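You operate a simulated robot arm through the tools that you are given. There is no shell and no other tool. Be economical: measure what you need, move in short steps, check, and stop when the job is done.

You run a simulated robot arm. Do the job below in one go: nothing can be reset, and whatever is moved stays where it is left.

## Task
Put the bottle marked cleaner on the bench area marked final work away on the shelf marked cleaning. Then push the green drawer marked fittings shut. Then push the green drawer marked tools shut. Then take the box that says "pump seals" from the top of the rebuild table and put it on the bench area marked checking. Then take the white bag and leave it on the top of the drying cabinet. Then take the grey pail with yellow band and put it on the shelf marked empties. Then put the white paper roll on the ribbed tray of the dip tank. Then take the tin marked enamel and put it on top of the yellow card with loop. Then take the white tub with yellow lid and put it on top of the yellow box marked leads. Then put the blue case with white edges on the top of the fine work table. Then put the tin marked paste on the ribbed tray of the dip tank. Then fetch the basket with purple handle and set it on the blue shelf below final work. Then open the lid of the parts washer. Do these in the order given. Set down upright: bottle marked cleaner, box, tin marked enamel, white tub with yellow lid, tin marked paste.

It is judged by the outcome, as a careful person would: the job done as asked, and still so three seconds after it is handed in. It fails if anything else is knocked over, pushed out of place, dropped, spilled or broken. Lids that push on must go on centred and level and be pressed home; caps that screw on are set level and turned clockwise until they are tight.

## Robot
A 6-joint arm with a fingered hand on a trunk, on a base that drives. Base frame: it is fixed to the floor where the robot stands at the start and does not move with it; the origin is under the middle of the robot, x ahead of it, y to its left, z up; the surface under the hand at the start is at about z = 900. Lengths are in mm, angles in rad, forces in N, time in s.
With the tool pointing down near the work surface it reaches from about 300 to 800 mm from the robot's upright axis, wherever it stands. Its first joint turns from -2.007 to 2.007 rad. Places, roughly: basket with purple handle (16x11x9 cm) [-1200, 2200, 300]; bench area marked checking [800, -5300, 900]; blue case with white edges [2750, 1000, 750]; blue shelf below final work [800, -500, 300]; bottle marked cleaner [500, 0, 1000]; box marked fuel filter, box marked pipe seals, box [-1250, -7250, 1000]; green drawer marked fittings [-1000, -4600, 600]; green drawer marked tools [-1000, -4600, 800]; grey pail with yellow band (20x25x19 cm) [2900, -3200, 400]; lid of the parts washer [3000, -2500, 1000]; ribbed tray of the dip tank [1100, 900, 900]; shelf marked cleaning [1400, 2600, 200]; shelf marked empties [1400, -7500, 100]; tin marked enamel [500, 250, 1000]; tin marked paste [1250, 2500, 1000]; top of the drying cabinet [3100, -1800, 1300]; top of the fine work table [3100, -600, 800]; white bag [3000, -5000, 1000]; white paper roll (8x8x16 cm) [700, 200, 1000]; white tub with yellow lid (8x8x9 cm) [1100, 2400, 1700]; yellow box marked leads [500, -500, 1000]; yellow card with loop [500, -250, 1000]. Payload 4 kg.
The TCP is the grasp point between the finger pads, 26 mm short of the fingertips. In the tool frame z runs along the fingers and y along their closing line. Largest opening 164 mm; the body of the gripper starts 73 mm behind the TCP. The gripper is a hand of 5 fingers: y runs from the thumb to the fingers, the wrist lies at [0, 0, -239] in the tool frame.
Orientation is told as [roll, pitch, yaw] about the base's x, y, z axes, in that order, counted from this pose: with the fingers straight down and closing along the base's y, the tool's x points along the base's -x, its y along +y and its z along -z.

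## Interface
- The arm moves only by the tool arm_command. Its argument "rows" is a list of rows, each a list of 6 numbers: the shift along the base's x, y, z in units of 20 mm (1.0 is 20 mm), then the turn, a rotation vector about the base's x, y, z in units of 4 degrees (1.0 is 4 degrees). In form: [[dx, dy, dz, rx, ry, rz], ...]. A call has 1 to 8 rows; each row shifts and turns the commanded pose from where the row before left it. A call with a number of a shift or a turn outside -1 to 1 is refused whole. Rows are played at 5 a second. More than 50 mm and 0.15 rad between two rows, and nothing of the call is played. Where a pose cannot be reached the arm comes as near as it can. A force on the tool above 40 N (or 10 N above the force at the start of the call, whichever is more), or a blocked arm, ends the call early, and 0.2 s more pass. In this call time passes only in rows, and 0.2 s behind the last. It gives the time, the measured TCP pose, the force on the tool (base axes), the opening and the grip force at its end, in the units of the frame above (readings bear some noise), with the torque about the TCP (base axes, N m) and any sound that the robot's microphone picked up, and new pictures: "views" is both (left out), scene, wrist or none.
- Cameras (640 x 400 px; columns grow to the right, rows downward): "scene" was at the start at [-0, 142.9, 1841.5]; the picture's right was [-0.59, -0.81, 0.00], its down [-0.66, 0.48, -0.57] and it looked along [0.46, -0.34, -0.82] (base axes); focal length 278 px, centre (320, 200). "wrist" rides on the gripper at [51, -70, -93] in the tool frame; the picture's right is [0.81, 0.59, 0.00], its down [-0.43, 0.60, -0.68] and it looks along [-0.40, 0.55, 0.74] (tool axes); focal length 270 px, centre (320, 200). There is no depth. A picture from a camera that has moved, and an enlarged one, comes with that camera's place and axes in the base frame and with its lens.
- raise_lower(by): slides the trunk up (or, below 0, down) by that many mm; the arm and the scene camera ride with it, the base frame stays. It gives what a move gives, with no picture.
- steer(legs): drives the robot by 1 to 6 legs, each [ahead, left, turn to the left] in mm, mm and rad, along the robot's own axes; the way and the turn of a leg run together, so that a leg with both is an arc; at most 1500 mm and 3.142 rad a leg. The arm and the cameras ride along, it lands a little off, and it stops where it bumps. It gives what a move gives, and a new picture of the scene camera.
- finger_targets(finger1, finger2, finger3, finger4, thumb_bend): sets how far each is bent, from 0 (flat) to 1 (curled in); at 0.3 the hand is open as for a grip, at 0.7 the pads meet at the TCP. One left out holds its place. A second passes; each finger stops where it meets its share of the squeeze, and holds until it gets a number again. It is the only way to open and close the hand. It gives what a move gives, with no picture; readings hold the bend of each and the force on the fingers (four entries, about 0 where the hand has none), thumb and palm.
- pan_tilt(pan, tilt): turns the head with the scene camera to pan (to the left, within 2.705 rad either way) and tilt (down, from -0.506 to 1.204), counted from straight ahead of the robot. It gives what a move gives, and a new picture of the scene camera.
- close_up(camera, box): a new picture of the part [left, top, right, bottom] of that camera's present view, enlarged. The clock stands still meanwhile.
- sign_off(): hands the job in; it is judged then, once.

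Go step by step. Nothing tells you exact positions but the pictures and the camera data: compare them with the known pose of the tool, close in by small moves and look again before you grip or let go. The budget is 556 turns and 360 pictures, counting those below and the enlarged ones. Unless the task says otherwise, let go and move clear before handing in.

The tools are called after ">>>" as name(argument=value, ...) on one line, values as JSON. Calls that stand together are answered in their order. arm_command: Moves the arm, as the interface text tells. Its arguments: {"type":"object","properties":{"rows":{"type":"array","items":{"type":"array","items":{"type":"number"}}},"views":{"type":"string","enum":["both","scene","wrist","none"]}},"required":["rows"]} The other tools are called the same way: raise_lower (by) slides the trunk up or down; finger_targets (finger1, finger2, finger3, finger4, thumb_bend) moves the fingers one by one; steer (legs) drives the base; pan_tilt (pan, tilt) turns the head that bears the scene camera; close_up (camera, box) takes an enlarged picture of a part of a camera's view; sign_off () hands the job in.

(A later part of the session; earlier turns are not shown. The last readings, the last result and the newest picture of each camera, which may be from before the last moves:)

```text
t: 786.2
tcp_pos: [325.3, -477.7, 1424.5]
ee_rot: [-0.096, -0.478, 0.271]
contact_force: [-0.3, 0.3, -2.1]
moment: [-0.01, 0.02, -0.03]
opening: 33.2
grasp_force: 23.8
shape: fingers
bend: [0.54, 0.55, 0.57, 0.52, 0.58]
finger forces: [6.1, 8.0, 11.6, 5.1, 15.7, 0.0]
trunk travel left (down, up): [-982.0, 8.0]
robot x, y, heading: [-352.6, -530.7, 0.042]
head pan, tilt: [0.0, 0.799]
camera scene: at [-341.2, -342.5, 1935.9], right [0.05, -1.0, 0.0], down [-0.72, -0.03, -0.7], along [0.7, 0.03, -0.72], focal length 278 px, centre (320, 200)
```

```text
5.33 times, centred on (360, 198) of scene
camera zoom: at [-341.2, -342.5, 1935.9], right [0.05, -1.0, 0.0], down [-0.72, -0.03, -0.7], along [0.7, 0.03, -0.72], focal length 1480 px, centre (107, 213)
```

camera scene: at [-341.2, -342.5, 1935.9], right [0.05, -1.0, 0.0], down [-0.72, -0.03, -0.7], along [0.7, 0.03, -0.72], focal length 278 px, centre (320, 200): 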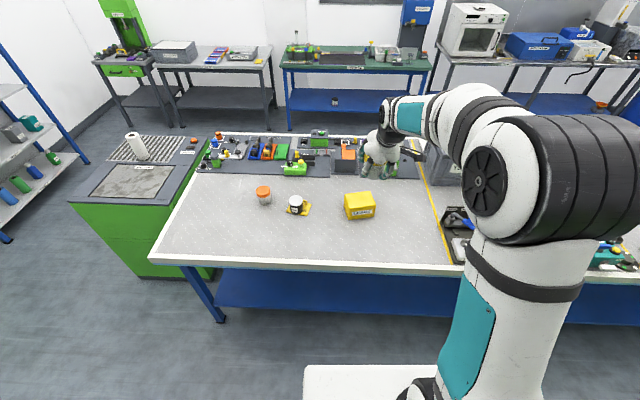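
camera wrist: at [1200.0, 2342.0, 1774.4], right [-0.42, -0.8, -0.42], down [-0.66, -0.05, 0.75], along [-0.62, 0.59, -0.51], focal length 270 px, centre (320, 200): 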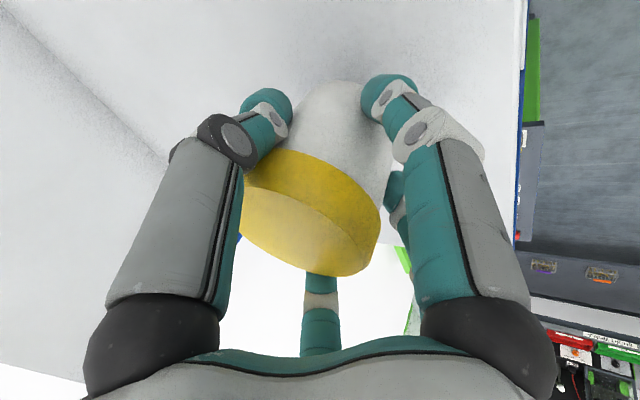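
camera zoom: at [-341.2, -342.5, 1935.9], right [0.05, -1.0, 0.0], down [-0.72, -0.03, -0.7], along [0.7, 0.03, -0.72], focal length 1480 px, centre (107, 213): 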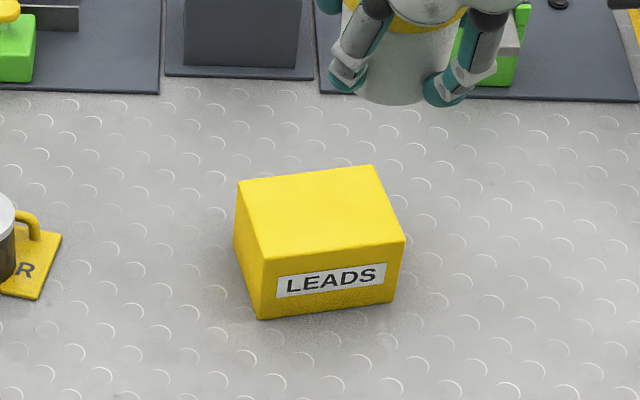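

>>> steer(legs=[[275, -31, 0]])

>>> raise_lower(by=-325)

>>> close_up(camera="scene", box=[300, 120, 460, 240])

>>> close_up(camera="wrist", box=[0, 0, 640, 400])

```text
t: 788.2
tcp_pos: [601.9, -495.0, 1424.0]
ee_rot: [-0.097, -0.475, 0.273]
contact_force: [0.7, -0.5, -1.6]
moment: [-0.01, 0.04, 0.0]
opening: 33.4
grasp_force: 23.1
shape: fingers
bend: [0.54, 0.55, 0.57, 0.52, 0.58]
finger forces: [5.9, 8.0, 11.7, 5.2, 15.7, 0.1]
trunk travel left (down, up): [-982.0, 8.0]
robot x, y, heading: [-77.6, -546.1, 0.044]
head pan, tilt: [0.0, 0.799]
camera scene: at [-63.3, -360.1, 1935.9], right [0.05, -1.0, 0.0], down [-0.72, -0.04, -0.7], along [0.7, 0.03, -0.72], focal length 278 px, centre (320, 200)
```

scene: 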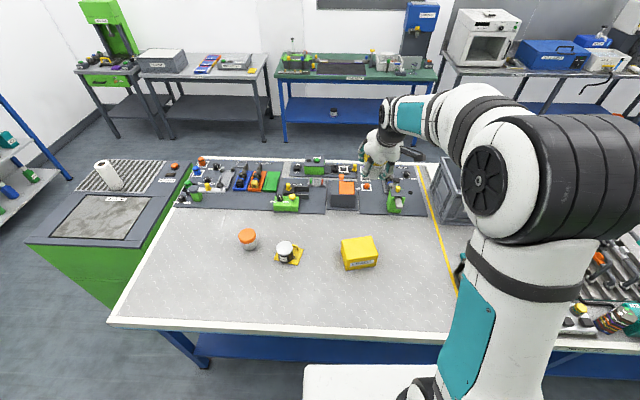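

```text
t: 791.4
tcp_pos: [602.2, -493.8, 1100.2]
ee_rot: [-0.097, -0.478, 0.273]
contact_force: [-0.3, -0.4, -2.3]
moment: [-0.01, -0.01, -0.01]
opening: 33.2
grasp_force: 23.3
shape: fingers
bend: [0.54, 0.55, 0.57, 0.52, 0.58]
finger forces: [6.0, 8.1, 11.7, 5.1, 15.7, 0.0]
trunk travel left (down, up): [-657.0, 333.0]
robot x, y, heading: [-75.9, -543.9, 0.051]
head pan, tilt: [0.0, 0.799]
```

```text
3.33 times, centred on (380, 180) of scene
camera zoom: at [-64.3, -360.1, 1610.9], right [0.05, -1.0, 0.0], down [-0.72, -0.04, -0.7], along [0.7, 0.03, -0.72], focal length 925 px, centre (120, 267)
```

zoom: 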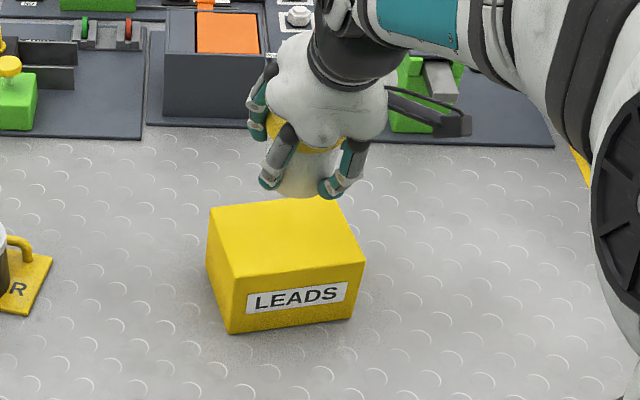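

```text
1.00 times, centred on (320, 200) of wrist (not enlarged: the box is as wide or as high as the picture)
camera zoom: at [530.7, -576.3, 1165.3], right [-0.82, 0.38, -0.42], down [-0.08, 0.66, 0.75], along [0.56, 0.65, -0.51], focal length 270 px, centre (320, 200)
```

zoom: 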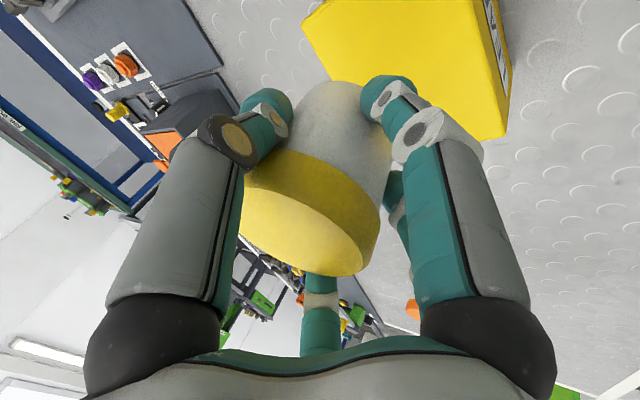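

>>> arm_command(rows=[[-0.4, 0.25, 0, 0, 0, 0]], views="none")

>>> raise_lower(by=-30)

>>> close_up(camera="scene", box=[310, 140, 430, 230])

```text
t: 791.8
tcp_pos: [595.3, -489.0, 1100.3]
ee_rot: [-0.096, -0.476, 0.273]
contact_force: [-0.6, -0.2, -2.0]
moment: [-0.02, 0.03, -0.01]
opening: 33.4
grasp_force: 23.1
shape: fingers
bend: [0.54, 0.55, 0.57, 0.52, 0.58]
finger forces: [6.0, 8.0, 11.8, 5.2, 15.7, 0.0]
trunk travel left (down, up): [-657.0, 333.0]
robot x, y, heading: [-80.2, -547.3, 0.051]
head pan, tilt: [0.0, 0.799]
```

```text
t: 792.5
tcp_pos: [594.5, -489.5, 1068.9]
ee_rot: [-0.096, -0.479, 0.272]
contact_force: [0.1, -0.5, -2.1]
moment: [0.02, 0.01, 0.0]
opening: 33.2
grasp_force: 23.9
shape: fingers
bend: [0.54, 0.55, 0.57, 0.52, 0.58]
finger forces: [6.0, 8.1, 11.7, 5.2, 15.6, 0.0]
trunk travel left (down, up): [-627.0, 363.0]
robot x, y, heading: [-79.5, -549.0, 0.052]
head pan, tilt: [0.0, 0.799]
```

```text
4.44 times, centred on (370, 185) of scene
camera zoom: at [-64.4, -360.2, 1580.8], right [0.05, -1.0, 0.0], down [-0.72, -0.04, -0.7], along [0.7, 0.03, -0.72], focal length 1234 px, centre (98, 267)
```

zoom: 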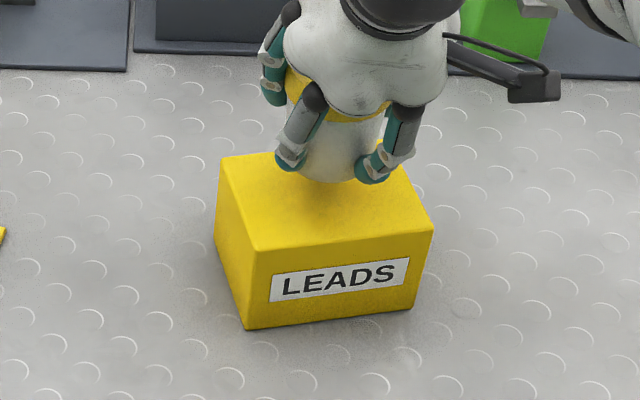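

>>> arm_command(rows=[[-0.7, 0, 0, 0, 0, 0], [-0.7, 0, 0, 0, 0, 0]], views="none")

>>> close_up(camera="scene", box=[310, 140, 430, 230])

```text
t: 793.1
tcp_pos: [565.2, -490.4, 1070.7]
ee_rot: [-0.097, -0.479, 0.272]
contact_force: [-1.1, -0.4, -1.4]
moment: [-0.01, 0.0, 0.0]
opening: 33.2
grasp_force: 23.6
shape: fingers
bend: [0.54, 0.55, 0.57, 0.52, 0.58]
finger forces: [6.1, 8.0, 11.7, 5.2, 15.7, 0.0]
trunk travel left (down, up): [-627.0, 363.0]
robot x, y, heading: [-79.2, -547.2, 0.049]
head pan, tilt: [0.0, 0.799]
```

```text
4.44 times, centred on (370, 185) of scene
camera zoom: at [-64.7, -360.1, 1580.9], right [0.05, -1.0, 0.0], down [-0.72, -0.04, -0.7], along [0.7, 0.03, -0.72], focal length 1234 px, centre (98, 267)
```

zoom: 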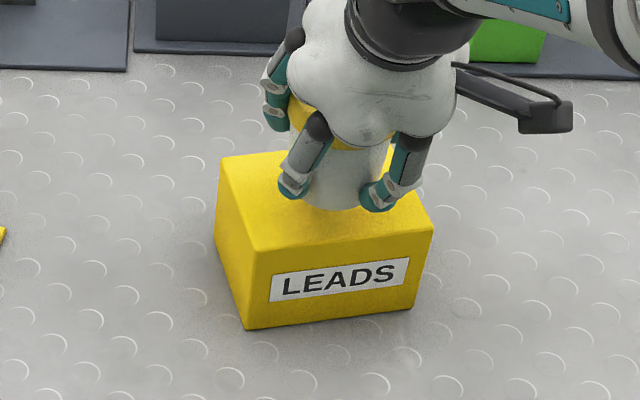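

>>> arm_command(rows=[[-0.25, 0, -0.3, 0, 0, 0]], views="none")

>>> arm_command(rows=[[0, 0, -0.25, 0, 0, 0]], views="none")

>>> arm_command(rows=[[0, 0, -0.2, 0, 0, 0]], views="none")

```text
t: 793.5
tcp_pos: [560.7, -491.1, 1063.1]
ee_rot: [-0.095, -0.479, 0.271]
contact_force: [0.4, -1.0, -1.3]
moment: [0.0, -0.02, 0.03]
opening: 33.3
grasp_force: 22.6
shape: fingers
bend: [0.54, 0.55, 0.57, 0.52, 0.58]
finger forces: [6.1, 8.0, 11.7, 5.2, 15.7, 0.0]
trunk travel left (down, up): [-627.0, 363.0]
robot x, y, heading: [-77.8, -546.9, 0.045]
head pan, tilt: [0.0, 0.799]
```

```text
t: 793.9
tcp_pos: [561.8, -490.9, 1057.3]
ee_rot: [-0.096, -0.478, 0.273]
contact_force: [0.1, 0.5, -0.8]
moment: [0.04, 0.01, 0.02]
opening: 33.4
grasp_force: 23.8
shape: fingers
bend: [0.54, 0.55, 0.57, 0.52, 0.58]
finger forces: [6.0, 8.0, 11.7, 5.2, 15.7, 0.1]
trunk travel left (down, up): [-627.0, 363.0]
robot x, y, heading: [-75.2, -547.3, 0.052]
head pan, tilt: [0.0, 0.799]
```

```text
t: 794.3
tcp_pos: [561.0, -489.9, 1053.1]
ee_rot: [-0.096, -0.478, 0.271]
contact_force: [0.3, 0.5, -1.5]
moment: [-0.01, 0.04, 0.01]
opening: 33.2
grasp_force: 23.2
shape: fingers
bend: [0.54, 0.55, 0.57, 0.52, 0.58]
finger forces: [5.9, 8.0, 11.7, 5.2, 15.7, 0.0]
trunk travel left (down, up): [-627.0, 363.0]
robot x, y, heading: [-72.9, -545.9, 0.051]
head pan, tilt: [0.0, 0.799]
```

>>> arm_command(rows=[[0, 0, -0.25, 0, 0, 0]], views="none")

>>> arm_command(rows=[[0, 0, -0.25, 0, 0, 0]], views="none")

>>> close_up(camera="scene", box=[310, 140, 430, 230])

```text
t: 794.7
tcp_pos: [560.8, -490.4, 1048.5]
ee_rot: [-0.096, -0.476, 0.272]
contact_force: [-0.1, 0.2, -1.7]
moment: [0.01, 0.02, -0.03]
opening: 33.1
grasp_force: 23.4
shape: fingers
bend: [0.54, 0.55, 0.57, 0.52, 0.58]
finger forces: [6.0, 8.0, 11.7, 5.2, 15.6, 0.1]
trunk travel left (down, up): [-627.0, 363.0]
robot x, y, heading: [-75.4, -546.8, 0.05]
head pan, tilt: [0.0, 0.799]
```

```text
t: 795.1
tcp_pos: [562.4, -488.7, 1046.4]
ee_rot: [-0.099, -0.48, 0.273]
contact_force: [-0.1, -0.8, 2.9]
moment: [0.03, 0.1, 0.0]
opening: 33.4
grasp_force: 23.8
shape: fingers
bend: [0.54, 0.55, 0.57, 0.52, 0.58]
finger forces: [6.5, 8.4, 11.6, 5.9, 15.7, 0.0]
trunk travel left (down, up): [-627.0, 363.0]
robot x, y, heading: [-80.7, -543.1, 0.054]
head pan, tilt: [0.0, 0.799]
```

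```text
4.44 times, centred on (370, 185) of scene
camera zoom: at [-65.1, -360.3, 1581.0], right [0.05, -1.0, 0.0], down [-0.72, -0.04, -0.7], along [0.7, 0.03, -0.72], focal length 1234 px, centre (98, 267)
```

zoom: 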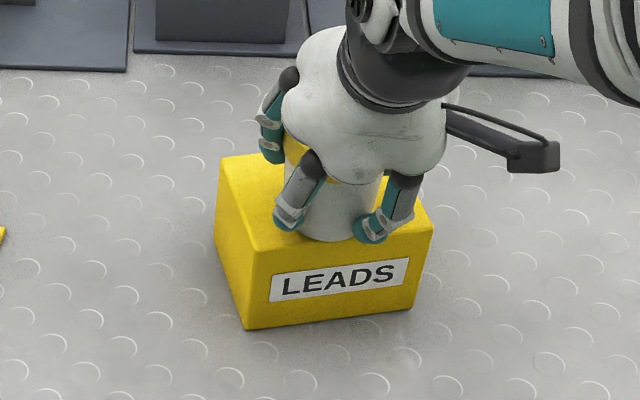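

>>> arm_command(rows=[[0, 0, 0.4, 0, 0, 0], [0.95, 0, 0, 0, 0, 0], [0, 0, -0.3, 0, 0, 0]], views="none")

>>> arm_command(rows=[[0, 0, -0.15, 0, 0, 0]], views="none")

>>> close_up(camera="scene", box=[310, 140, 430, 230])

```text
t: 795.9
tcp_pos: [581.3, -490.1, 1046.5]
ee_rot: [-0.095, -0.477, 0.273]
contact_force: [0.4, -0.9, -1.5]
moment: [0.0, 0.05, 0.0]
opening: 33.3
grasp_force: 23.2
shape: fingers
bend: [0.54, 0.55, 0.57, 0.52, 0.58]
finger forces: [6.0, 7.9, 11.8, 5.2, 15.6, 0.0]
trunk travel left (down, up): [-627.0, 363.0]
robot x, y, heading: [-80.6, -546.4, 0.049]
head pan, tilt: [0.0, 0.799]
```

```text
t: 796.3
tcp_pos: [582.4, -490.1, 1044.8]
ee_rot: [-0.099, -0.48, 0.274]
contact_force: [-1.8, 1.0, 5.6]
moment: [0.08, 0.18, -0.02]
opening: 33.4
grasp_force: 24.6
shape: fingers
bend: [0.54, 0.55, 0.56, 0.52, 0.58]
finger forces: [6.8, 9.4, 11.9, 6.8, 15.4, 0.0]
trunk travel left (down, up): [-627.0, 363.0]
robot x, y, heading: [-79.9, -547.6, 0.047]
head pan, tilt: [0.0, 0.799]
```

```text
4.44 times, centred on (370, 185) of scene
camera zoom: at [-65.1, -360.1, 1581.0], right [0.05, -1.0, 0.0], down [-0.72, -0.04, -0.7], along [0.7, 0.03, -0.72], focal length 1234 px, centre (98, 267)
```

zoom: 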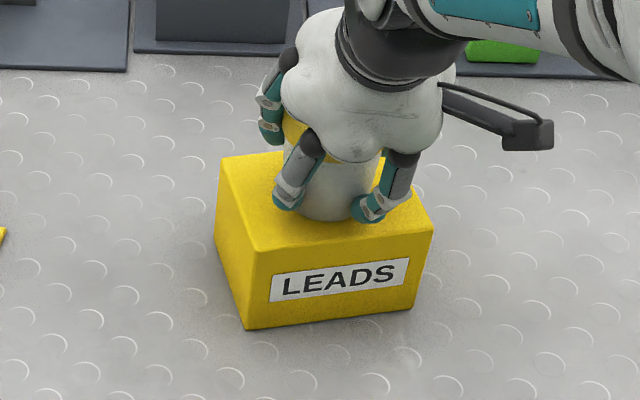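

>>> finger_targets(finger1=0.42, finger2=0.42, finger3=0.42, finger4=0.4, thumb_bend=0.42)

>>> finger_targets(finger1=0.33, finger2=0.3, finger3=0.3, finger4=0.3, thumb_bend=0.3)

>>> raise_lower(by=250)

>>> close_up(camera="scene", box=[300, 140, 440, 250])

```text
t: 797.3
tcp_pos: [582.4, -490.8, 1043.3]
ee_rot: [-0.096, -0.477, 0.271]
contact_force: [-0.3, 0.2, 0.0]
moment: [-0.04, 0.02, 0.02]
opening: 62.0
grasp_force: 0.2
shape: fingers
bend: [0.42, 0.42, 0.42, 0.4, 0.42]
finger forces: [0.0, 0.0, 0.1, 0.0, 0.1, 0.1]
trunk travel left (down, up): [-627.0, 363.0]
robot x, y, heading: [-78.7, -546.0, 0.049]
head pan, tilt: [0.0, 0.799]
```

```text
t: 798.3
tcp_pos: [582.7, -491.4, 1043.1]
ee_rot: [-0.097, -0.479, 0.273]
contact_force: [0.2, -0.2, -0.3]
moment: [0.04, -0.02, -0.01]
opening: 87.1
grasp_force: 0.0
shape: fingers
bend: [0.33, 0.3, 0.3, 0.3, 0.3]
finger forces: [0.0, 0.0, 0.1, 0.0, 0.0, 0.1]
trunk travel left (down, up): [-627.0, 363.0]
robot x, y, heading: [-77.1, -544.6, 0.053]
head pan, tilt: [0.0, 0.799]
```

```text
t: 800.9
tcp_pos: [581.9, -489.9, 1293.8]
ee_rot: [-0.097, -0.48, 0.272]
contact_force: [0.4, -0.4, 0.4]
moment: [-0.03, -0.02, -0.01]
opening: 87.2
grasp_force: 0.1
shape: fingers
bend: [0.33, 0.3, 0.3, 0.3, 0.3]
finger forces: [0.0, 0.1, 0.0, 0.0, 0.0, 0.0]
trunk travel left (down, up): [-877.0, 113.0]
robot x, y, heading: [-77.7, -544.9, 0.047]
head pan, tilt: [0.0, 0.799]
```

```text
3.64 times, centred on (370, 195) of scene
camera zoom: at [-64.3, -360.1, 1830.8], right [0.05, -1.0, 0.0], down [-0.72, -0.04, -0.7], along [0.7, 0.03, -0.72], focal length 1010 px, centre (138, 218)
```

zoom: 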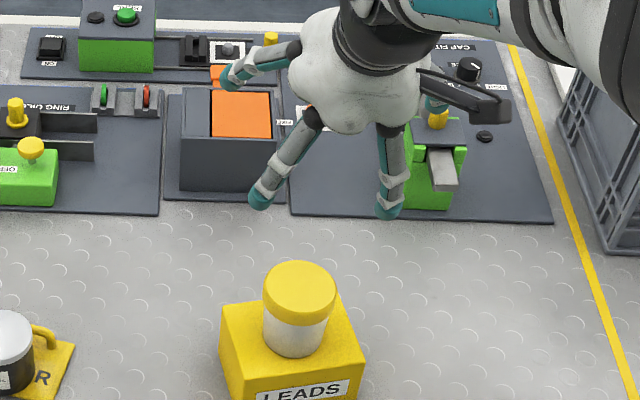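

Tub placed on the leads box. Next the blue case; set the hand vertical again and drive round to the far side.

>>> arm_command(rows=[[-0.3, 0, 0.3, 0.2, 1, 0], [-0.3, 0, 0.3, 0.2, 1, 0], [-0.3, 0, 0.3, 0.2, 1, 0], [-0.3, 0, 0.3, 0.2, 1, 0], [-0.3, 0, 0.3, 0.2, 1, 0], [-0.3, 0, 0.3, 0.2, 1, 0], [-0.3, 0, 0.3, 0.1, 0.7, 0]], views="none")

>>> steer(legs=[[-370, 0, -0.048], [0, 1500, 0], [0, 560, 0], [1500, 0, 0], [800, 0, 0], [0, -480, 0]])

```text
t: 802.5
tcp_pos: [540.8, -490.3, 1335.5]
ee_rot: [0.109, -0.044, 0.216]
contact_force: [0.6, -0.5, 0.3]
moment: [0.0, 0.0, 0.0]
opening: 87.6
grasp_force: 0.0
shape: fingers
bend: [0.33, 0.3, 0.3, 0.3, 0.3]
finger forces: [0.1, 0.1, 0.0, 0.0, 0.1, 0.0]
trunk travel left (down, up): [-877.0, 113.0]
robot x, y, heading: [-81.0, -544.4, 0.048]
head pan, tilt: [0.0, 0.799]
```

```text
t: 827.9
tcp_pos: [2442.3, 1034.5, 1335.4]
ee_rot: [0.109, -0.044, 0.172]
contact_force: [-0.4, -0.9, 0.3]
moment: [0.03, 0.03, -0.01]
opening: 87.2
grasp_force: 0.1
shape: fingers
bend: [0.33, 0.3, 0.3, 0.3, 0.3]
finger forces: [0.0, 0.1, 0.1, 0.0, 0.0, 0.0]
trunk travel left (down, up): [-877.0, 113.0]
robot x, y, heading: [1821.5, 1008.8, 0.005]
head pan, tilt: [0.0, 0.799]
camera scene: at [1843.1, 1191.4, 1831.0], right [0.0, -1.0, 0.0], down [-0.72, 0.0, -0.7], along [0.7, 0.0, -0.72], focal length 278 px, centre (320, 200)
```

scene: 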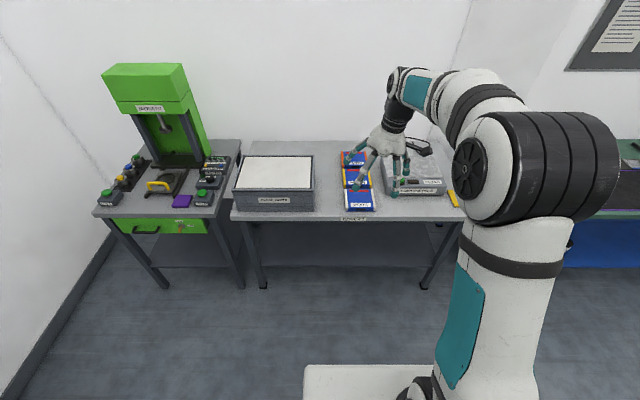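

>>> close_up(camera="scene", box=[300, 130, 470, 230])

>>> close_up(camera="wrist", box=[0, 0, 640, 400])

```text
3.76 times, centred on (385, 180) of scene
camera zoom: at [1843.1, 1191.4, 1831.0], right [0.0, -1.0, 0.0], down [-0.72, 0.0, -0.7], along [0.7, 0.0, -0.72], focal length 1045 px, centre (75, 275)
```

zoom: 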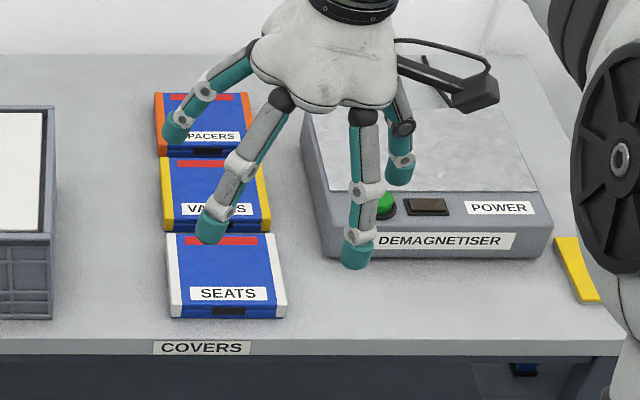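

```text
1.00 times, centred on (320, 200) of wrist (not enlarged: the box is as wide or as high as the picture)
camera zoom: at [2402.4, 948.0, 1418.0], right [-0.9, 0.44, 0.03], down [0.31, 0.58, 0.76], along [0.31, 0.69, -0.65], focal length 270 px, centre (320, 200)
```

zoom: 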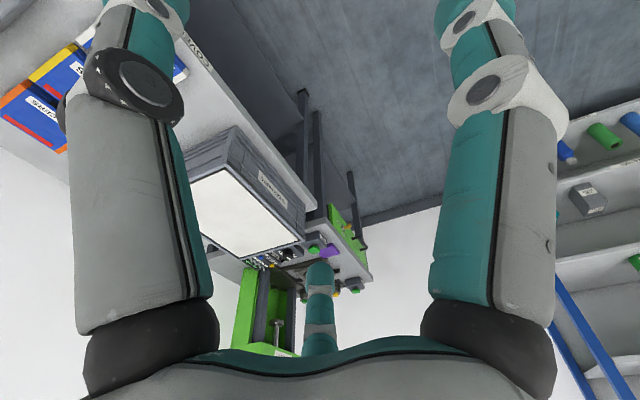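

>>> steer(legs=[[465, -55, 0]])

>>> finger_targets(finger1=0.15, finger2=0.12, finger3=0.12, finger4=1.0, thumb_bend=0.15)

>>> arm_command(rows=[[0, 0, -0.5, -0.7, 0.3, -0.8], [0, 0, -0.5, -0.7, 0.3, -0.8], [0, 0, -0.5, -0.1, 0, -0.8]], views="none")

>>> raise_lower(by=-280)

>>> close_up(camera="wrist", box=[0, 0, 640, 400])

```text
t: 830.6
tcp_pos: [2907.5, 989.6, 1335.8]
ee_rot: [0.109, -0.044, 0.181]
contact_force: [-0.5, 0.8, 0.2]
moment: [-0.01, 0.01, -0.03]
opening: 87.2
grasp_force: 0.1
shape: fingers
bend: [0.33, 0.3, 0.3, 0.3, 0.3]
finger forces: [0.0, 0.1, 0.0, 0.0, 0.0, 0.0]
trunk travel left (down, up): [-877.0, 113.0]
robot x, y, heading: [2287.2, 954.7, 0.014]
head pan, tilt: [0.0, 0.799]
camera scene: at [2306.9, 1142.3, 1830.9], right [0.01, -1.0, 0.0], down [-0.72, -0.01, -0.7], along [0.7, 0.01, -0.72], focal length 278 px, centre (320, 200)
```

scene: 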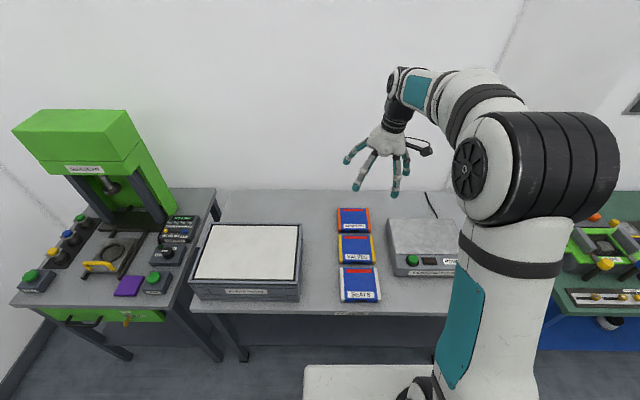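

```text
t: 831.6
tcp_pos: [2906.4, 991.3, 1334.3]
ee_rot: [0.11, -0.042, 0.183]
contact_force: [0.3, -0.4, 0.1]
moment: [-0.02, 0.01, -0.01]
opening: 112.4
grasp_force: 0.0
shape: fingers
bend: [0.15, 0.12, 0.12, 1.0, 0.15]
finger forces: [0.0, 0.0, 0.0, 0.0, 0.0, 0.0]
trunk travel left (down, up): [-877.0, 113.0]
robot x, y, heading: [2287.2, 957.6, 0.017]
head pan, tilt: [0.0, 0.799]
```

```text
t: 832.5
tcp_pos: [2908.7, 991.8, 1304.9]
ee_rot: [0.011, 0.011, 0.013]
contact_force: [0.6, -0.1, -0.4]
moment: [-0.01, -0.01, 0.0]
opening: 112.4
grasp_force: 0.0
shape: fingers
bend: [0.15, 0.12, 0.12, 1.0, 0.15]
finger forces: [0.0, 0.0, 0.1, 0.0, 0.0, 0.1]
trunk travel left (down, up): [-877.0, 113.0]
robot x, y, heading: [2287.6, 956.2, 0.014]
head pan, tilt: [0.0, 0.799]
```

```text
t: 835.3
tcp_pos: [2906.6, 990.8, 1025.7]
ee_rot: [0.013, 0.011, 0.016]
contact_force: [-0.8, -0.5, 0.2]
moment: [0.01, -0.02, 0.01]
opening: 112.3
grasp_force: 0.0
shape: fingers
bend: [0.15, 0.12, 0.12, 1.0, 0.15]
finger forces: [0.0, 0.0, 0.1, 0.1, 0.0, 0.0]
trunk travel left (down, up): [-597.0, 393.0]
robot x, y, heading: [2288.4, 954.7, 0.016]
head pan, tilt: [0.0, 0.799]
```

```text
1.00 times, centred on (320, 200) of wrist (not enlarged: the box is as wide or as high as the picture)
camera zoom: at [2859.1, 921.0, 1118.8], right [-0.82, 0.58, 0.01], down [0.43, 0.59, 0.68], along [0.38, 0.56, -0.73], focal length 270 px, centre (320, 200)
```

zoom: 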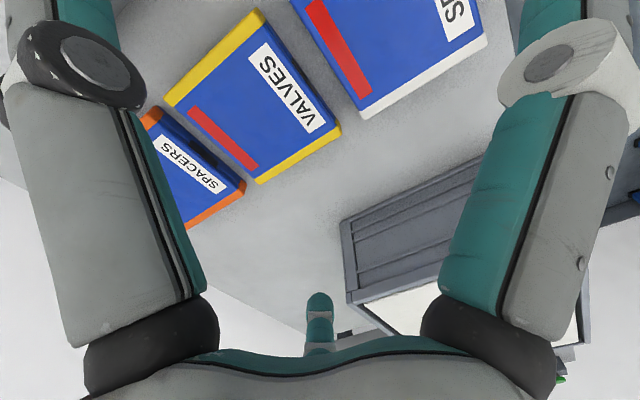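

>>> arm_command(rows=[[-1, 0, 0, -0.15, -0.1, -0.2], [-1, 0, 0, 0, 0, 0], [-1, 0, 0, 0, 0, 0]], views="none")

>>> raise_lower(by=-150)

>>> close_up(camera="wrist", box=[0, 0, 640, 400])

>>> close_up(camera="scene", box=[290, 180, 470, 310])

```text
t: 836.1
tcp_pos: [2845.8, 991.0, 1025.3]
ee_rot: [0.003, 0.001, 0.001]
contact_force: [-0.5, 0.0, 0.2]
moment: [-0.02, 0.01, 0.01]
opening: 112.2
grasp_force: 0.0
shape: fingers
bend: [0.15, 0.12, 0.12, 1.0, 0.15]
finger forces: [0.0, 0.0, 0.0, 0.0, 0.0, 0.1]
trunk travel left (down, up): [-597.0, 393.0]
robot x, y, heading: [2290.5, 955.0, 0.018]
head pan, tilt: [0.0, 0.799]
```

```text
t: 837.8
tcp_pos: [2847.0, 991.2, 876.4]
ee_rot: [0.003, 0.003, 0.002]
contact_force: [0.6, 0.9, 0.5]
moment: [-0.03, -0.01, -0.06]
opening: 112.1
grasp_force: 0.1
shape: fingers
bend: [0.15, 0.12, 0.12, 1.0, 0.15]
finger forces: [0.1, 0.0, 0.1, 0.0, 0.0, 0.1]
trunk travel left (down, up): [-447.0, 543.0]
robot x, y, heading: [2283.0, 957.1, 0.018]
head pan, tilt: [0.0, 0.799]
```

```text
1.00 times, centred on (320, 200) of wrist (not enlarged: the box is as wide or as high as the picture)
camera zoom: at [2797.3, 922.0, 969.3], right [-0.81, 0.59, 0.0], down [0.43, 0.6, 0.68], along [0.4, 0.55, -0.74], focal length 270 px, centre (320, 200)
```

zoom: 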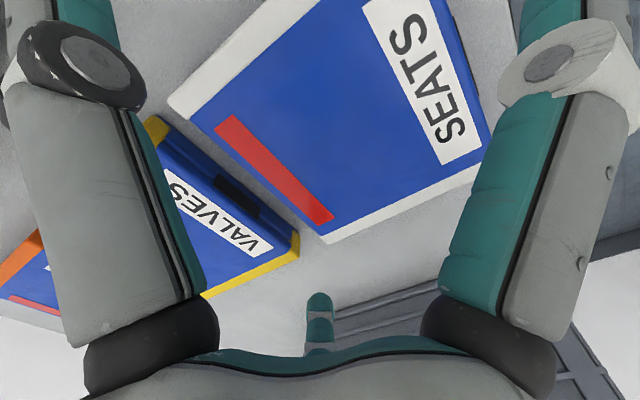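

```text
3.08 times, centred on (380, 245) of scene
camera zoom: at [2305.9, 1142.3, 1400.9], right [0.01, -1.0, 0.0], down [-0.72, -0.01, -0.7], along [0.7, 0.01, -0.72], focal length 854 px, centre (135, 62)
```

zoom: 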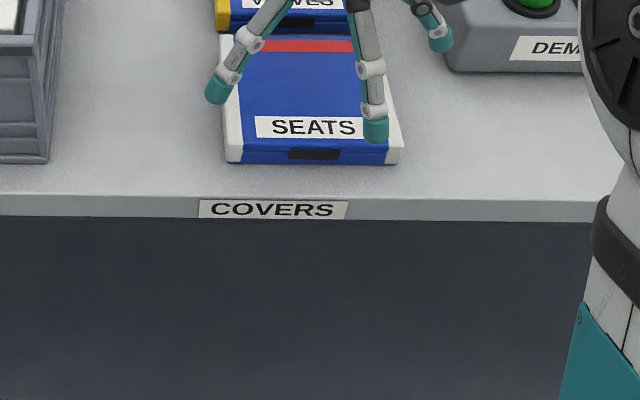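

>>> finger_targets(finger2=0.0, finger3=0.0, thumb_bend=0.1)

>>> arm_command(rows=[[-0.1, 0.6, -0.9, 0, 0, 0], [0, 0, -0.9, 0, 0, 0]], views="wrist")

>>> close_up(camera="scene", box=[310, 190, 450, 300])

```text
t: 838.8
tcp_pos: [2847.5, 991.2, 875.8]
ee_rot: [0.002, 0.003, 0.002]
contact_force: [0.6, 0.3, -0.9]
moment: [0.01, 0.04, 0.0]
opening: 115.7
grasp_force: 0.1
shape: fingers
bend: [0.15, 0.01, 0.01, 1.0, 0.1]
finger forces: [0.0, 0.0, 0.0, 0.0, 0.0, 0.1]
trunk travel left (down, up): [-447.0, 543.0]
robot x, y, heading: [2289.7, 955.9, 0.016]
head pan, tilt: [0.0, 0.799]
```

```text
t: 839.4
tcp_pos: [2845.5, 1001.4, 839.5]
ee_rot: [-0.002, 0.003, 0.001]
contact_force: [-0.6, -0.7, 0.1]
moment: [0.04, 0.02, 0.02]
opening: 115.8
grasp_force: 0.1
shape: fingers
bend: [0.15, 0.01, 0.01, 1.0, 0.1]
finger forces: [0.0, 0.1, 0.0, 0.1, 0.1, 0.1]
trunk travel left (down, up): [-447.0, 543.0]
robot x, y, heading: [2286.7, 953.9, 0.012]
head pan, tilt: [0.0, 0.799]
camera wrist: at [2795.5, 933.4, 934.0], right [-0.81, 0.59, 0.0], down [0.43, 0.6, 0.68], along [0.39, 0.55, -0.74], focal length 270 px, centre (320, 200)
```

wrist: 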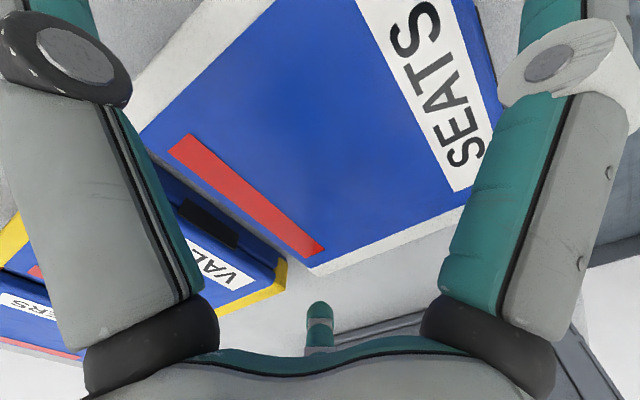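

```text
3.64 times, centred on (380, 245) of scene
camera zoom: at [2306.1, 1142.5, 1400.9], right [0.01, -1.0, 0.0], down [-0.72, -0.01, -0.7], along [0.7, 0.01, -0.72], focal length 1010 px, centre (102, 36)
```

zoom: 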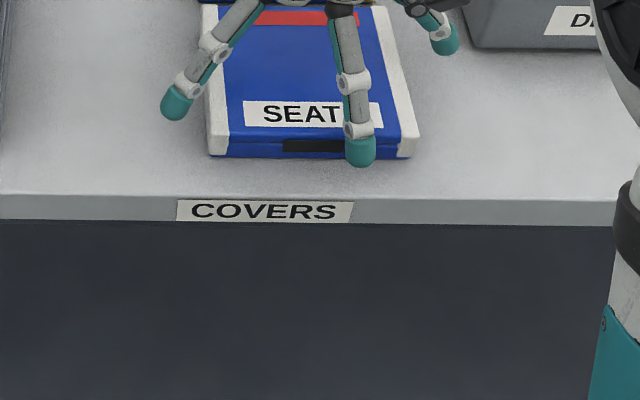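

>>> arm_command(rows=[[0, 0, -0.8, 0, 0, 0], [0, 0, -0.7, 0, 0, 0]], views="none")

>>> finger_targets(finger2=0.35, finger3=0.35, thumb_bend=0.35)

>>> close_up(camera="wrist", box=[0, 0, 640, 400])

```text
t: 840.0
tcp_pos: [2846.6, 1002.9, 812.2]
ee_rot: [0.003, 0.0, 0.002]
contact_force: [2.4, -0.2, 11.1]
moment: [-0.1, 0.4, -0.03]
opening: 117.2
grasp_force: 5.6
shape: fingers
bend: [0.13, 0.01, 0.01, 1.0, 0.1]
finger forces: [3.7, 0.0, 0.0, 7.5, 0.0, 0.1]
trunk travel left (down, up): [-447.0, 543.0]
robot x, y, heading: [2288.1, 957.3, 0.016]
head pan, tilt: [0.0, 0.799]
```

```text
t: 841.0
tcp_pos: [2846.9, 1003.1, 813.2]
ee_rot: [0.0, -0.004, 0.0]
contact_force: [4.1, 0.3, 37.2]
moment: [0.42, 0.16, 0.2]
opening: 113.5
grasp_force: 19.4
shape: fingers
bend: [0.13, 0.17, 0.18, 1.0, 0.19]
finger forces: [2.0, 10.2, 9.2, 4.5, 11.6, 0.0]
trunk travel left (down, up): [-447.0, 543.0]
robot x, y, heading: [2284.7, 958.6, 0.018]
head pan, tilt: [0.0, 0.799]
```

```text
1.00 times, centred on (320, 200) of wrist (not enlarged: the box is as wide or as high as the picture)
camera zoom: at [2796.2, 933.7, 906.7], right [-0.81, 0.59, 0.0], down [0.43, 0.59, 0.68], along [0.4, 0.55, -0.73], focal length 270 px, centre (320, 200)
```

zoom: 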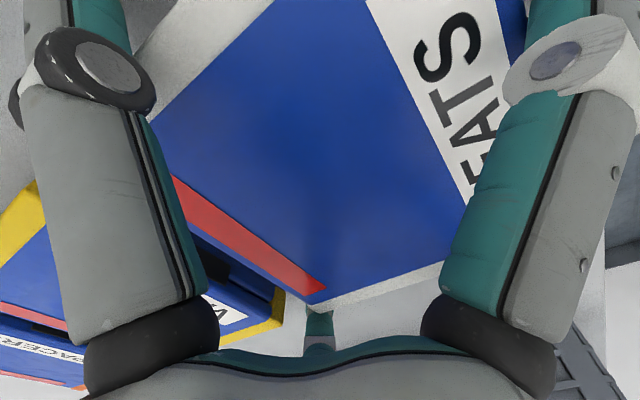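

>>> arm_command(rows=[[0, 0, 0.3, 0, 0, 0]], views="none")

>>> finger_targets(finger2=0.5, finger3=0.5, thumb_bend=0.5)

>>> arm_command(rows=[[0, 0, 0.5, 0, 0, 0], [0, 0, 0.5, 0, 0, 0]], views="none")

>>> close_up(camera="scene", box=[310, 190, 450, 300])

```text
t: 841.4
tcp_pos: [2845.0, 1002.8, 814.2]
ee_rot: [0.002, 0.004, 0.002]
contact_force: [3.7, 2.2, 16.9]
moment: [0.09, -0.12, 0.16]
opening: 111.6
grasp_force: 9.4
shape: fingers
bend: [0.15, 0.19, 0.19, 1.0, 0.2]
finger forces: [0.0, 5.5, 5.6, 0.3, 7.1, 0.0]
trunk travel left (down, up): [-447.0, 543.0]
robot x, y, heading: [2286.2, 956.1, 0.012]
head pan, tilt: [0.0, 0.799]
```

```text
t: 842.4
tcp_pos: [2846.5, 1000.3, 817.1]
ee_rot: [0.003, 0.002, 0.002]
contact_force: [0.6, 0.2, 22.1]
moment: [-0.3, -0.05, -0.04]
opening: 110.1
grasp_force: 13.0
shape: fingers
bend: [0.15, 0.21, 0.21, 1.0, 0.24]
finger forces: [0.1, 7.0, 7.2, 0.0, 11.6, 0.1]
trunk travel left (down, up): [-447.0, 543.0]
robot x, y, heading: [2284.4, 957.2, 0.012]
head pan, tilt: [0.0, 0.799]
```

```text
t: 843.0
tcp_pos: [2845.5, 1001.3, 835.1]
ee_rot: [0.0, 0.005, 0.002]
contact_force: [0.1, 0.0, -3.3]
moment: [0.05, -0.09, 0.0]
opening: 102.5
grasp_force: 8.9
shape: fingers
bend: [0.15, 0.26, 0.31, 1.0, 0.32]
finger forces: [0.0, 8.0, 1.3, 0.0, 8.6, 0.0]
trunk travel left (down, up): [-447.0, 543.0]
robot x, y, heading: [2288.3, 957.7, 0.013]
head pan, tilt: [0.0, 0.799]
```

```text
3.64 times, centred on (380, 245) of scene
camera zoom: at [2306.3, 1142.3, 1400.6], right [0.01, -1.0, 0.0], down [-0.72, -0.01, -0.7], along [0.7, 0.01, -0.72], focal length 1010 px, centre (102, 36)
```

zoom: 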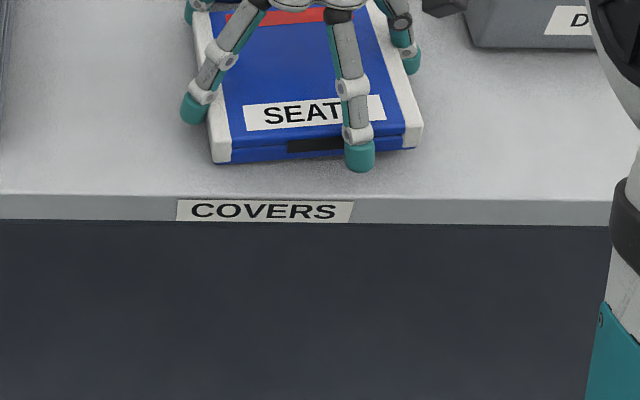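

>>> finger_targets(finger2=0.65, finger3=0.65, thumb_bend=0.65)

>>> raise_lower(by=60)

>>> close_up(camera="wrist", box=[0, 0, 640, 400])

>>> close_up(camera="scene", box=[310, 180, 450, 290])

```text
t: 844.0
tcp_pos: [2846.1, 1001.3, 835.8]
ee_rot: [0.001, 0.004, 0.001]
contact_force: [-0.2, -0.7, -1.8]
moment: [0.07, -0.1, -0.02]
opening: 93.4
grasp_force: 28.7
shape: fingers
bend: [0.15, 0.16, 0.44, 1.0, 0.49]
finger forces: [0.0, 19.2, 8.1, 0.0, 29.0, 0.0]
trunk travel left (down, up): [-447.0, 543.0]
robot x, y, heading: [2282.1, 956.8, 0.018]
head pan, tilt: [0.0, 0.799]
```

```text
t: 845.0
tcp_pos: [2844.8, 1002.3, 894.9]
ee_rot: [0.002, 0.005, 0.003]
contact_force: [-0.4, -0.2, 0.7]
moment: [0.03, -0.02, 0.01]
opening: 90.4
grasp_force: 0.1
shape: fingers
bend: [0.15, 0.35, 0.52, 1.0, 0.64]
finger forces: [0.1, 0.0, 0.0, 0.0, 0.0, 0.0]
trunk travel left (down, up): [-507.0, 483.0]
robot x, y, heading: [2282.5, 961.2, 0.014]
head pan, tilt: [0.0, 0.799]
```

```text
1.00 times, centred on (320, 200) of wrist (not enlarged: the box is as wide or as high as the picture)
camera zoom: at [2795.5, 933.6, 989.3], right [-0.81, 0.59, 0.0], down [0.43, 0.6, 0.68], along [0.39, 0.55, -0.74], focal length 270 px, centre (320, 200)
```

zoom: 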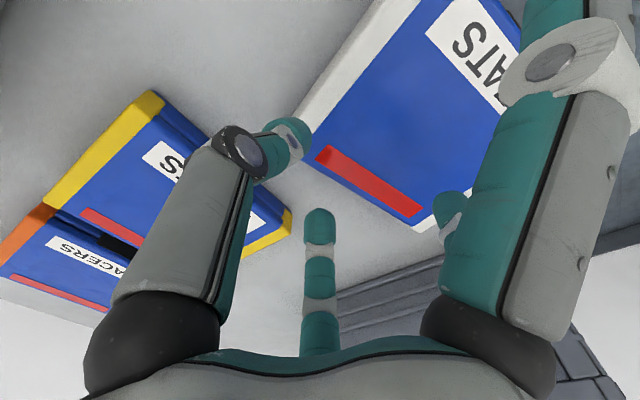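

```text
3.64 times, centred on (380, 235) of scene
camera zoom: at [2306.0, 1142.5, 1460.9], right [0.02, -1.0, 0.0], down [-0.72, -0.01, -0.7], along [0.7, 0.01, -0.72], focal length 1010 px, centre (102, 73)
```

zoom: 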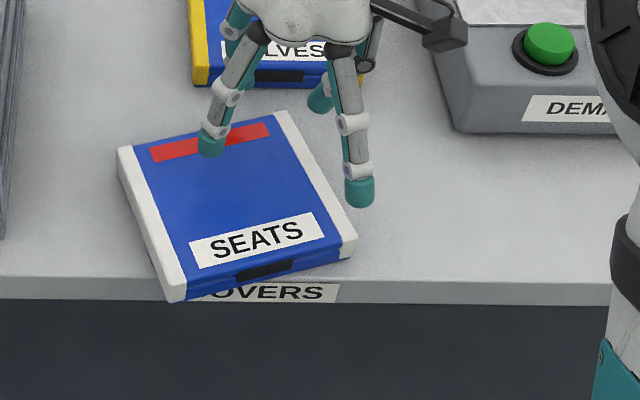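

The case slipped out and now lies turned, clear of its neighbours. I'll line up over it, turn the hand 19° to match and grip evenly with all five fingers.

>>> finger_targets(finger1=0.08, finger2=0.05, finger3=0.05, finger4=0.08, thumb_bend=0.08)

>>> arm_command(rows=[[-0.36, 0.4, 0, 0, 0, 0.96], [-0.36, 0.4, 0, 0, 0, 0.96], [-0.36, 0.4, 0, 0, 0, 0.96], [-0.36, 0.4, 0, 0, 0, 0.96], [-0.36, 0.4, 0, 0, 0, 0.96]], views="wrist")

```text
t: 846.0
tcp_pos: [2845.8, 1001.8, 895.4]
ee_rot: [0.001, 0.002, 0.001]
contact_force: [0.0, -0.2, 0.2]
moment: [0.0, -0.01, -0.01]
opening: 121.3
grasp_force: 0.0
shape: fingers
bend: [0.08, 0.06, 0.06, 0.08, 0.08]
finger forces: [0.0, 0.1, 0.0, 0.1, 0.0, 0.1]
trunk travel left (down, up): [-507.0, 483.0]
robot x, y, heading: [2284.2, 957.5, 0.012]
head pan, tilt: [0.0, 0.799]
```

```text
t: 847.2
tcp_pos: [2809.7, 1042.3, 895.1]
ee_rot: [0.0, 0.004, 0.338]
contact_force: [0.4, 0.4, 0.5]
moment: [0.04, -0.04, -0.02]
opening: 121.3
grasp_force: 0.1
shape: fingers
bend: [0.08, 0.06, 0.06, 0.08, 0.08]
finger forces: [0.0, 0.1, 0.0, 0.0, 0.0, 0.0]
trunk travel left (down, up): [-507.0, 483.0]
robot x, y, heading: [2288.9, 954.2, 0.016]
head pan, tilt: [0.0, 0.799]
camera wrist: at [2785.1, 961.1, 989.3], right [-0.96, 0.29, 0.0], down [0.21, 0.7, 0.68], along [0.19, 0.65, -0.74], focal length 270 px, centre (320, 200)
```

wrist: 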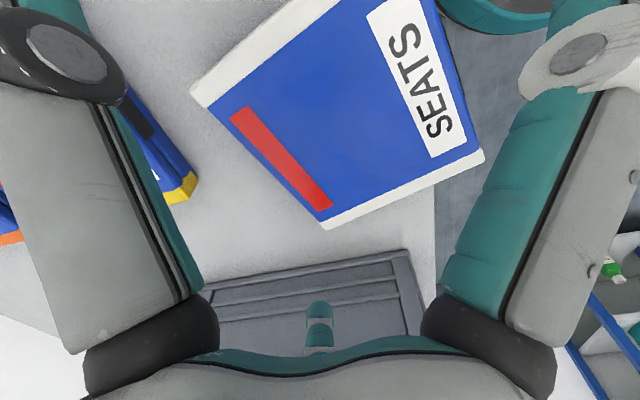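

>>> arm_command(rows=[[-0.4, 0.5, -1, 0, 0, 0], [0, 0, -1, 0, 0, 0], [0, 0, -1, 0, 0, 0]], views="wrist")

>>> close_up(camera="scene", box=[290, 190, 450, 310])

```text
t: 848.0
tcp_pos: [2801.4, 1051.7, 834.7]
ee_rot: [0.003, 0.004, 0.336]
contact_force: [0.7, 0.6, -1.1]
moment: [-0.02, -0.03, 0.01]
opening: 121.2
grasp_force: 0.1
shape: fingers
bend: [0.08, 0.06, 0.06, 0.08, 0.08]
finger forces: [0.0, 0.0, 0.0, 0.0, 0.1, 0.0]
trunk travel left (down, up): [-507.0, 483.0]
robot x, y, heading: [2281.6, 955.2, 0.014]
head pan, tilt: [0.0, 0.799]
camera wrist: at [2776.8, 970.5, 929.0], right [-0.96, 0.29, 0.0], down [0.21, 0.7, 0.68], along [0.19, 0.65, -0.74], focal length 270 px, centre (320, 200)
```

wrist: 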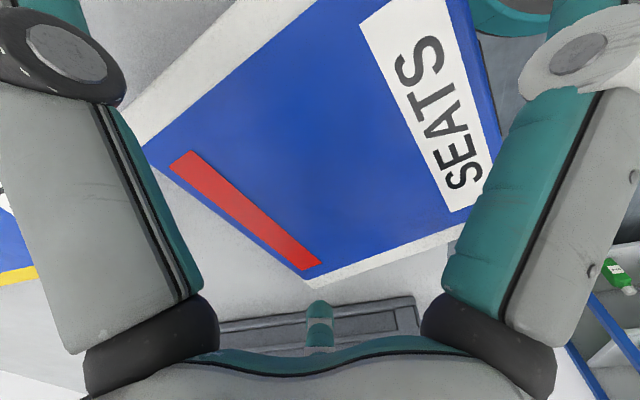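

```text
3.33 times, centred on (370, 250) of scene
camera zoom: at [2306.1, 1142.4, 1460.9], right [0.01, -1.0, 0.0], down [-0.72, -0.01, -0.7], along [0.7, 0.01, -0.72], focal length 925 px, centre (153, 33)
```

zoom: 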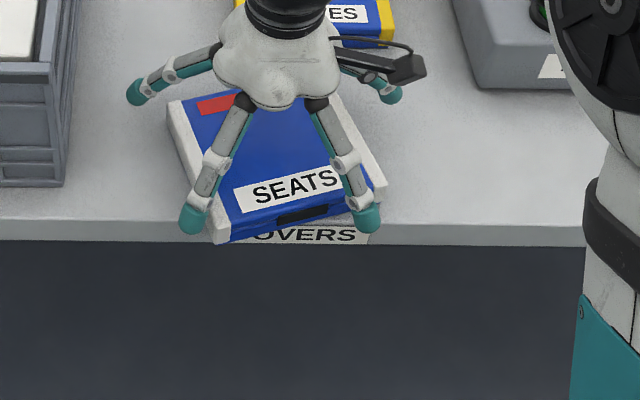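

>>> arm_command(rows=[[0, 0, -0.6, 0, 0, 0]], views="none")

>>> finger_targets(finger1=0.2, finger2=0.2, finger3=0.2, finger4=0.2, thumb_bend=0.2)

```text
t: 848.4
tcp_pos: [2800.4, 1052.0, 823.7]
ee_rot: [-0.001, 0.002, 0.337]
contact_force: [0.2, 0.2, -0.5]
moment: [0.02, -0.01, 0.01]
opening: 121.4
grasp_force: 0.0
shape: fingers
bend: [0.08, 0.06, 0.06, 0.08, 0.08]
finger forces: [0.0, 0.0, 0.1, 0.0, 0.0, 0.0]
trunk travel left (down, up): [-507.0, 483.0]
robot x, y, heading: [2284.3, 960.9, 0.014]
head pan, tilt: [0.0, 0.799]
```

```text
t: 849.4
tcp_pos: [2800.5, 1052.5, 824.9]
ee_rot: [0.001, 0.005, 0.337]
contact_force: [-2.0, 2.1, 2.1]
moment: [0.12, 0.12, -0.04]
opening: 105.9
grasp_force: 1.9
shape: fingers
bend: [0.2, 0.16, 0.19, 0.2, 0.2]
finger forces: [0.1, 2.7, 0.9, 0.0, 0.0, 0.0]
trunk travel left (down, up): [-507.0, 483.0]
robot x, y, heading: [2285.4, 958.6, 0.008]
head pan, tilt: [0.0, 0.799]
```

>>> finger_targets(thumb_bend=0.32)

>>> finger_targets(finger1=0.36, finger4=0.36, finger2=0.25, finger3=0.25)

```text
t: 850.4
tcp_pos: [2800.9, 1052.3, 823.5]
ee_rot: [-0.001, 0.002, 0.339]
contact_force: [-1.3, 2.5, 4.5]
moment: [-0.13, 0.0, -0.05]
opening: 99.0
grasp_force: 3.2
shape: fingers
bend: [0.2, 0.16, 0.19, 0.2, 0.31]
finger forces: [0.0, 3.0, 0.9, 0.0, 2.5, 0.1]
trunk travel left (down, up): [-507.0, 483.0]
robot x, y, heading: [2287.2, 960.1, 0.016]
head pan, tilt: [0.0, 0.799]
```

```text
t: 851.4
tcp_pos: [2800.1, 1051.5, 825.9]
ee_rot: [-0.001, 0.002, 0.336]
contact_force: [-6.0, -0.8, 16.5]
moment: [-0.1, -0.12, -0.09]
opening: 92.1
grasp_force: 13.6
shape: fingers
bend: [0.28, 0.19, 0.21, 0.32, 0.31]
finger forces: [9.8, 5.6, 3.2, 5.8, 2.1, 0.1]
trunk travel left (down, up): [-507.0, 483.0]
robot x, y, heading: [2287.6, 960.1, 0.015]
head pan, tilt: [0.0, 0.799]
```

>>> finger_targets(finger2=0.32, finger3=0.34, finger4=0.42, thumb_bend=0.45)

>>> arm_command(rows=[[0, 0, 0.5, 0, 0, 0]], views="none")

>>> arm_command(rows=[[0, 0, 0.7, 0, 0, 0]], views="none")

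>>> close_up(camera="scene", box=[290, 190, 450, 310])

```text
t: 852.4
tcp_pos: [2799.8, 1052.6, 826.5]
ee_rot: [0.001, -0.001, 0.339]
contact_force: [0.1, -8.3, 28.5]
moment: [-0.63, -1.06, -0.22]
opening: 91.3
grasp_force: 34.0
shape: fingers
bend: [0.28, 0.19, 0.23, 0.34, 0.34]
finger forces: [9.2, 10.5, 10.4, 10.8, 28.8, 0.0]
trunk travel left (down, up): [-507.0, 483.0]
robot x, y, heading: [2283.8, 956.4, 0.013]
head pan, tilt: [0.0, 0.799]
```

```text
t: 852.8
tcp_pos: [2799.7, 1053.4, 832.7]
ee_rot: [0.002, 0.006, 0.338]
contact_force: [1.1, 0.3, -1.9]
moment: [0.05, -0.3, 0.01]
opening: 89.9
grasp_force: 29.4
shape: fingers
bend: [0.3, 0.2, 0.23, 0.39, 0.35]
finger forces: [8.3, 12.9, 11.1, 2.2, 23.4, 0.0]
trunk travel left (down, up): [-507.0, 483.0]
robot x, y, heading: [2283.9, 958.8, 0.018]
head pan, tilt: [0.0, 0.799]
```

```text
t: 853.2
tcp_pos: [2800.9, 1053.2, 847.5]
ee_rot: [0.002, 0.003, 0.336]
contact_force: [0.2, -0.1, -3.4]
moment: [0.0, -0.04, -0.01]
opening: 90.0
grasp_force: 28.4
shape: fingers
bend: [0.3, 0.2, 0.23, 0.41, 0.35]
finger forces: [8.6, 13.0, 11.2, 1.2, 23.5, 0.0]
trunk travel left (down, up): [-507.0, 483.0]
robot x, y, heading: [2289.3, 952.3, 0.017]
head pan, tilt: [0.0, 0.799]
```

```text
3.33 times, centred on (370, 250) of scene
camera zoom: at [2306.1, 1142.5, 1460.7], right [0.02, -1.0, 0.0], down [-0.72, -0.01, -0.7], along [0.7, 0.01, -0.72], focal length 925 px, centre (153, 33)
```

zoom: 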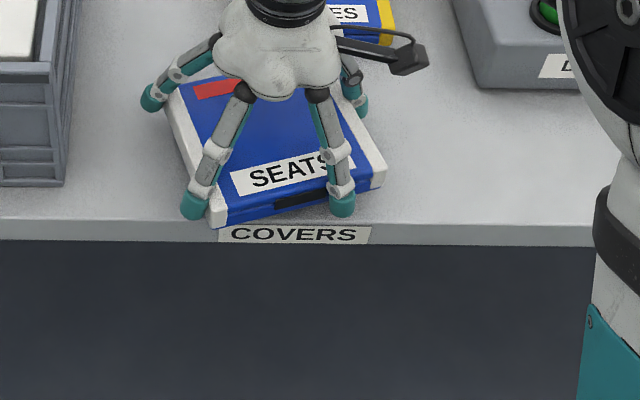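

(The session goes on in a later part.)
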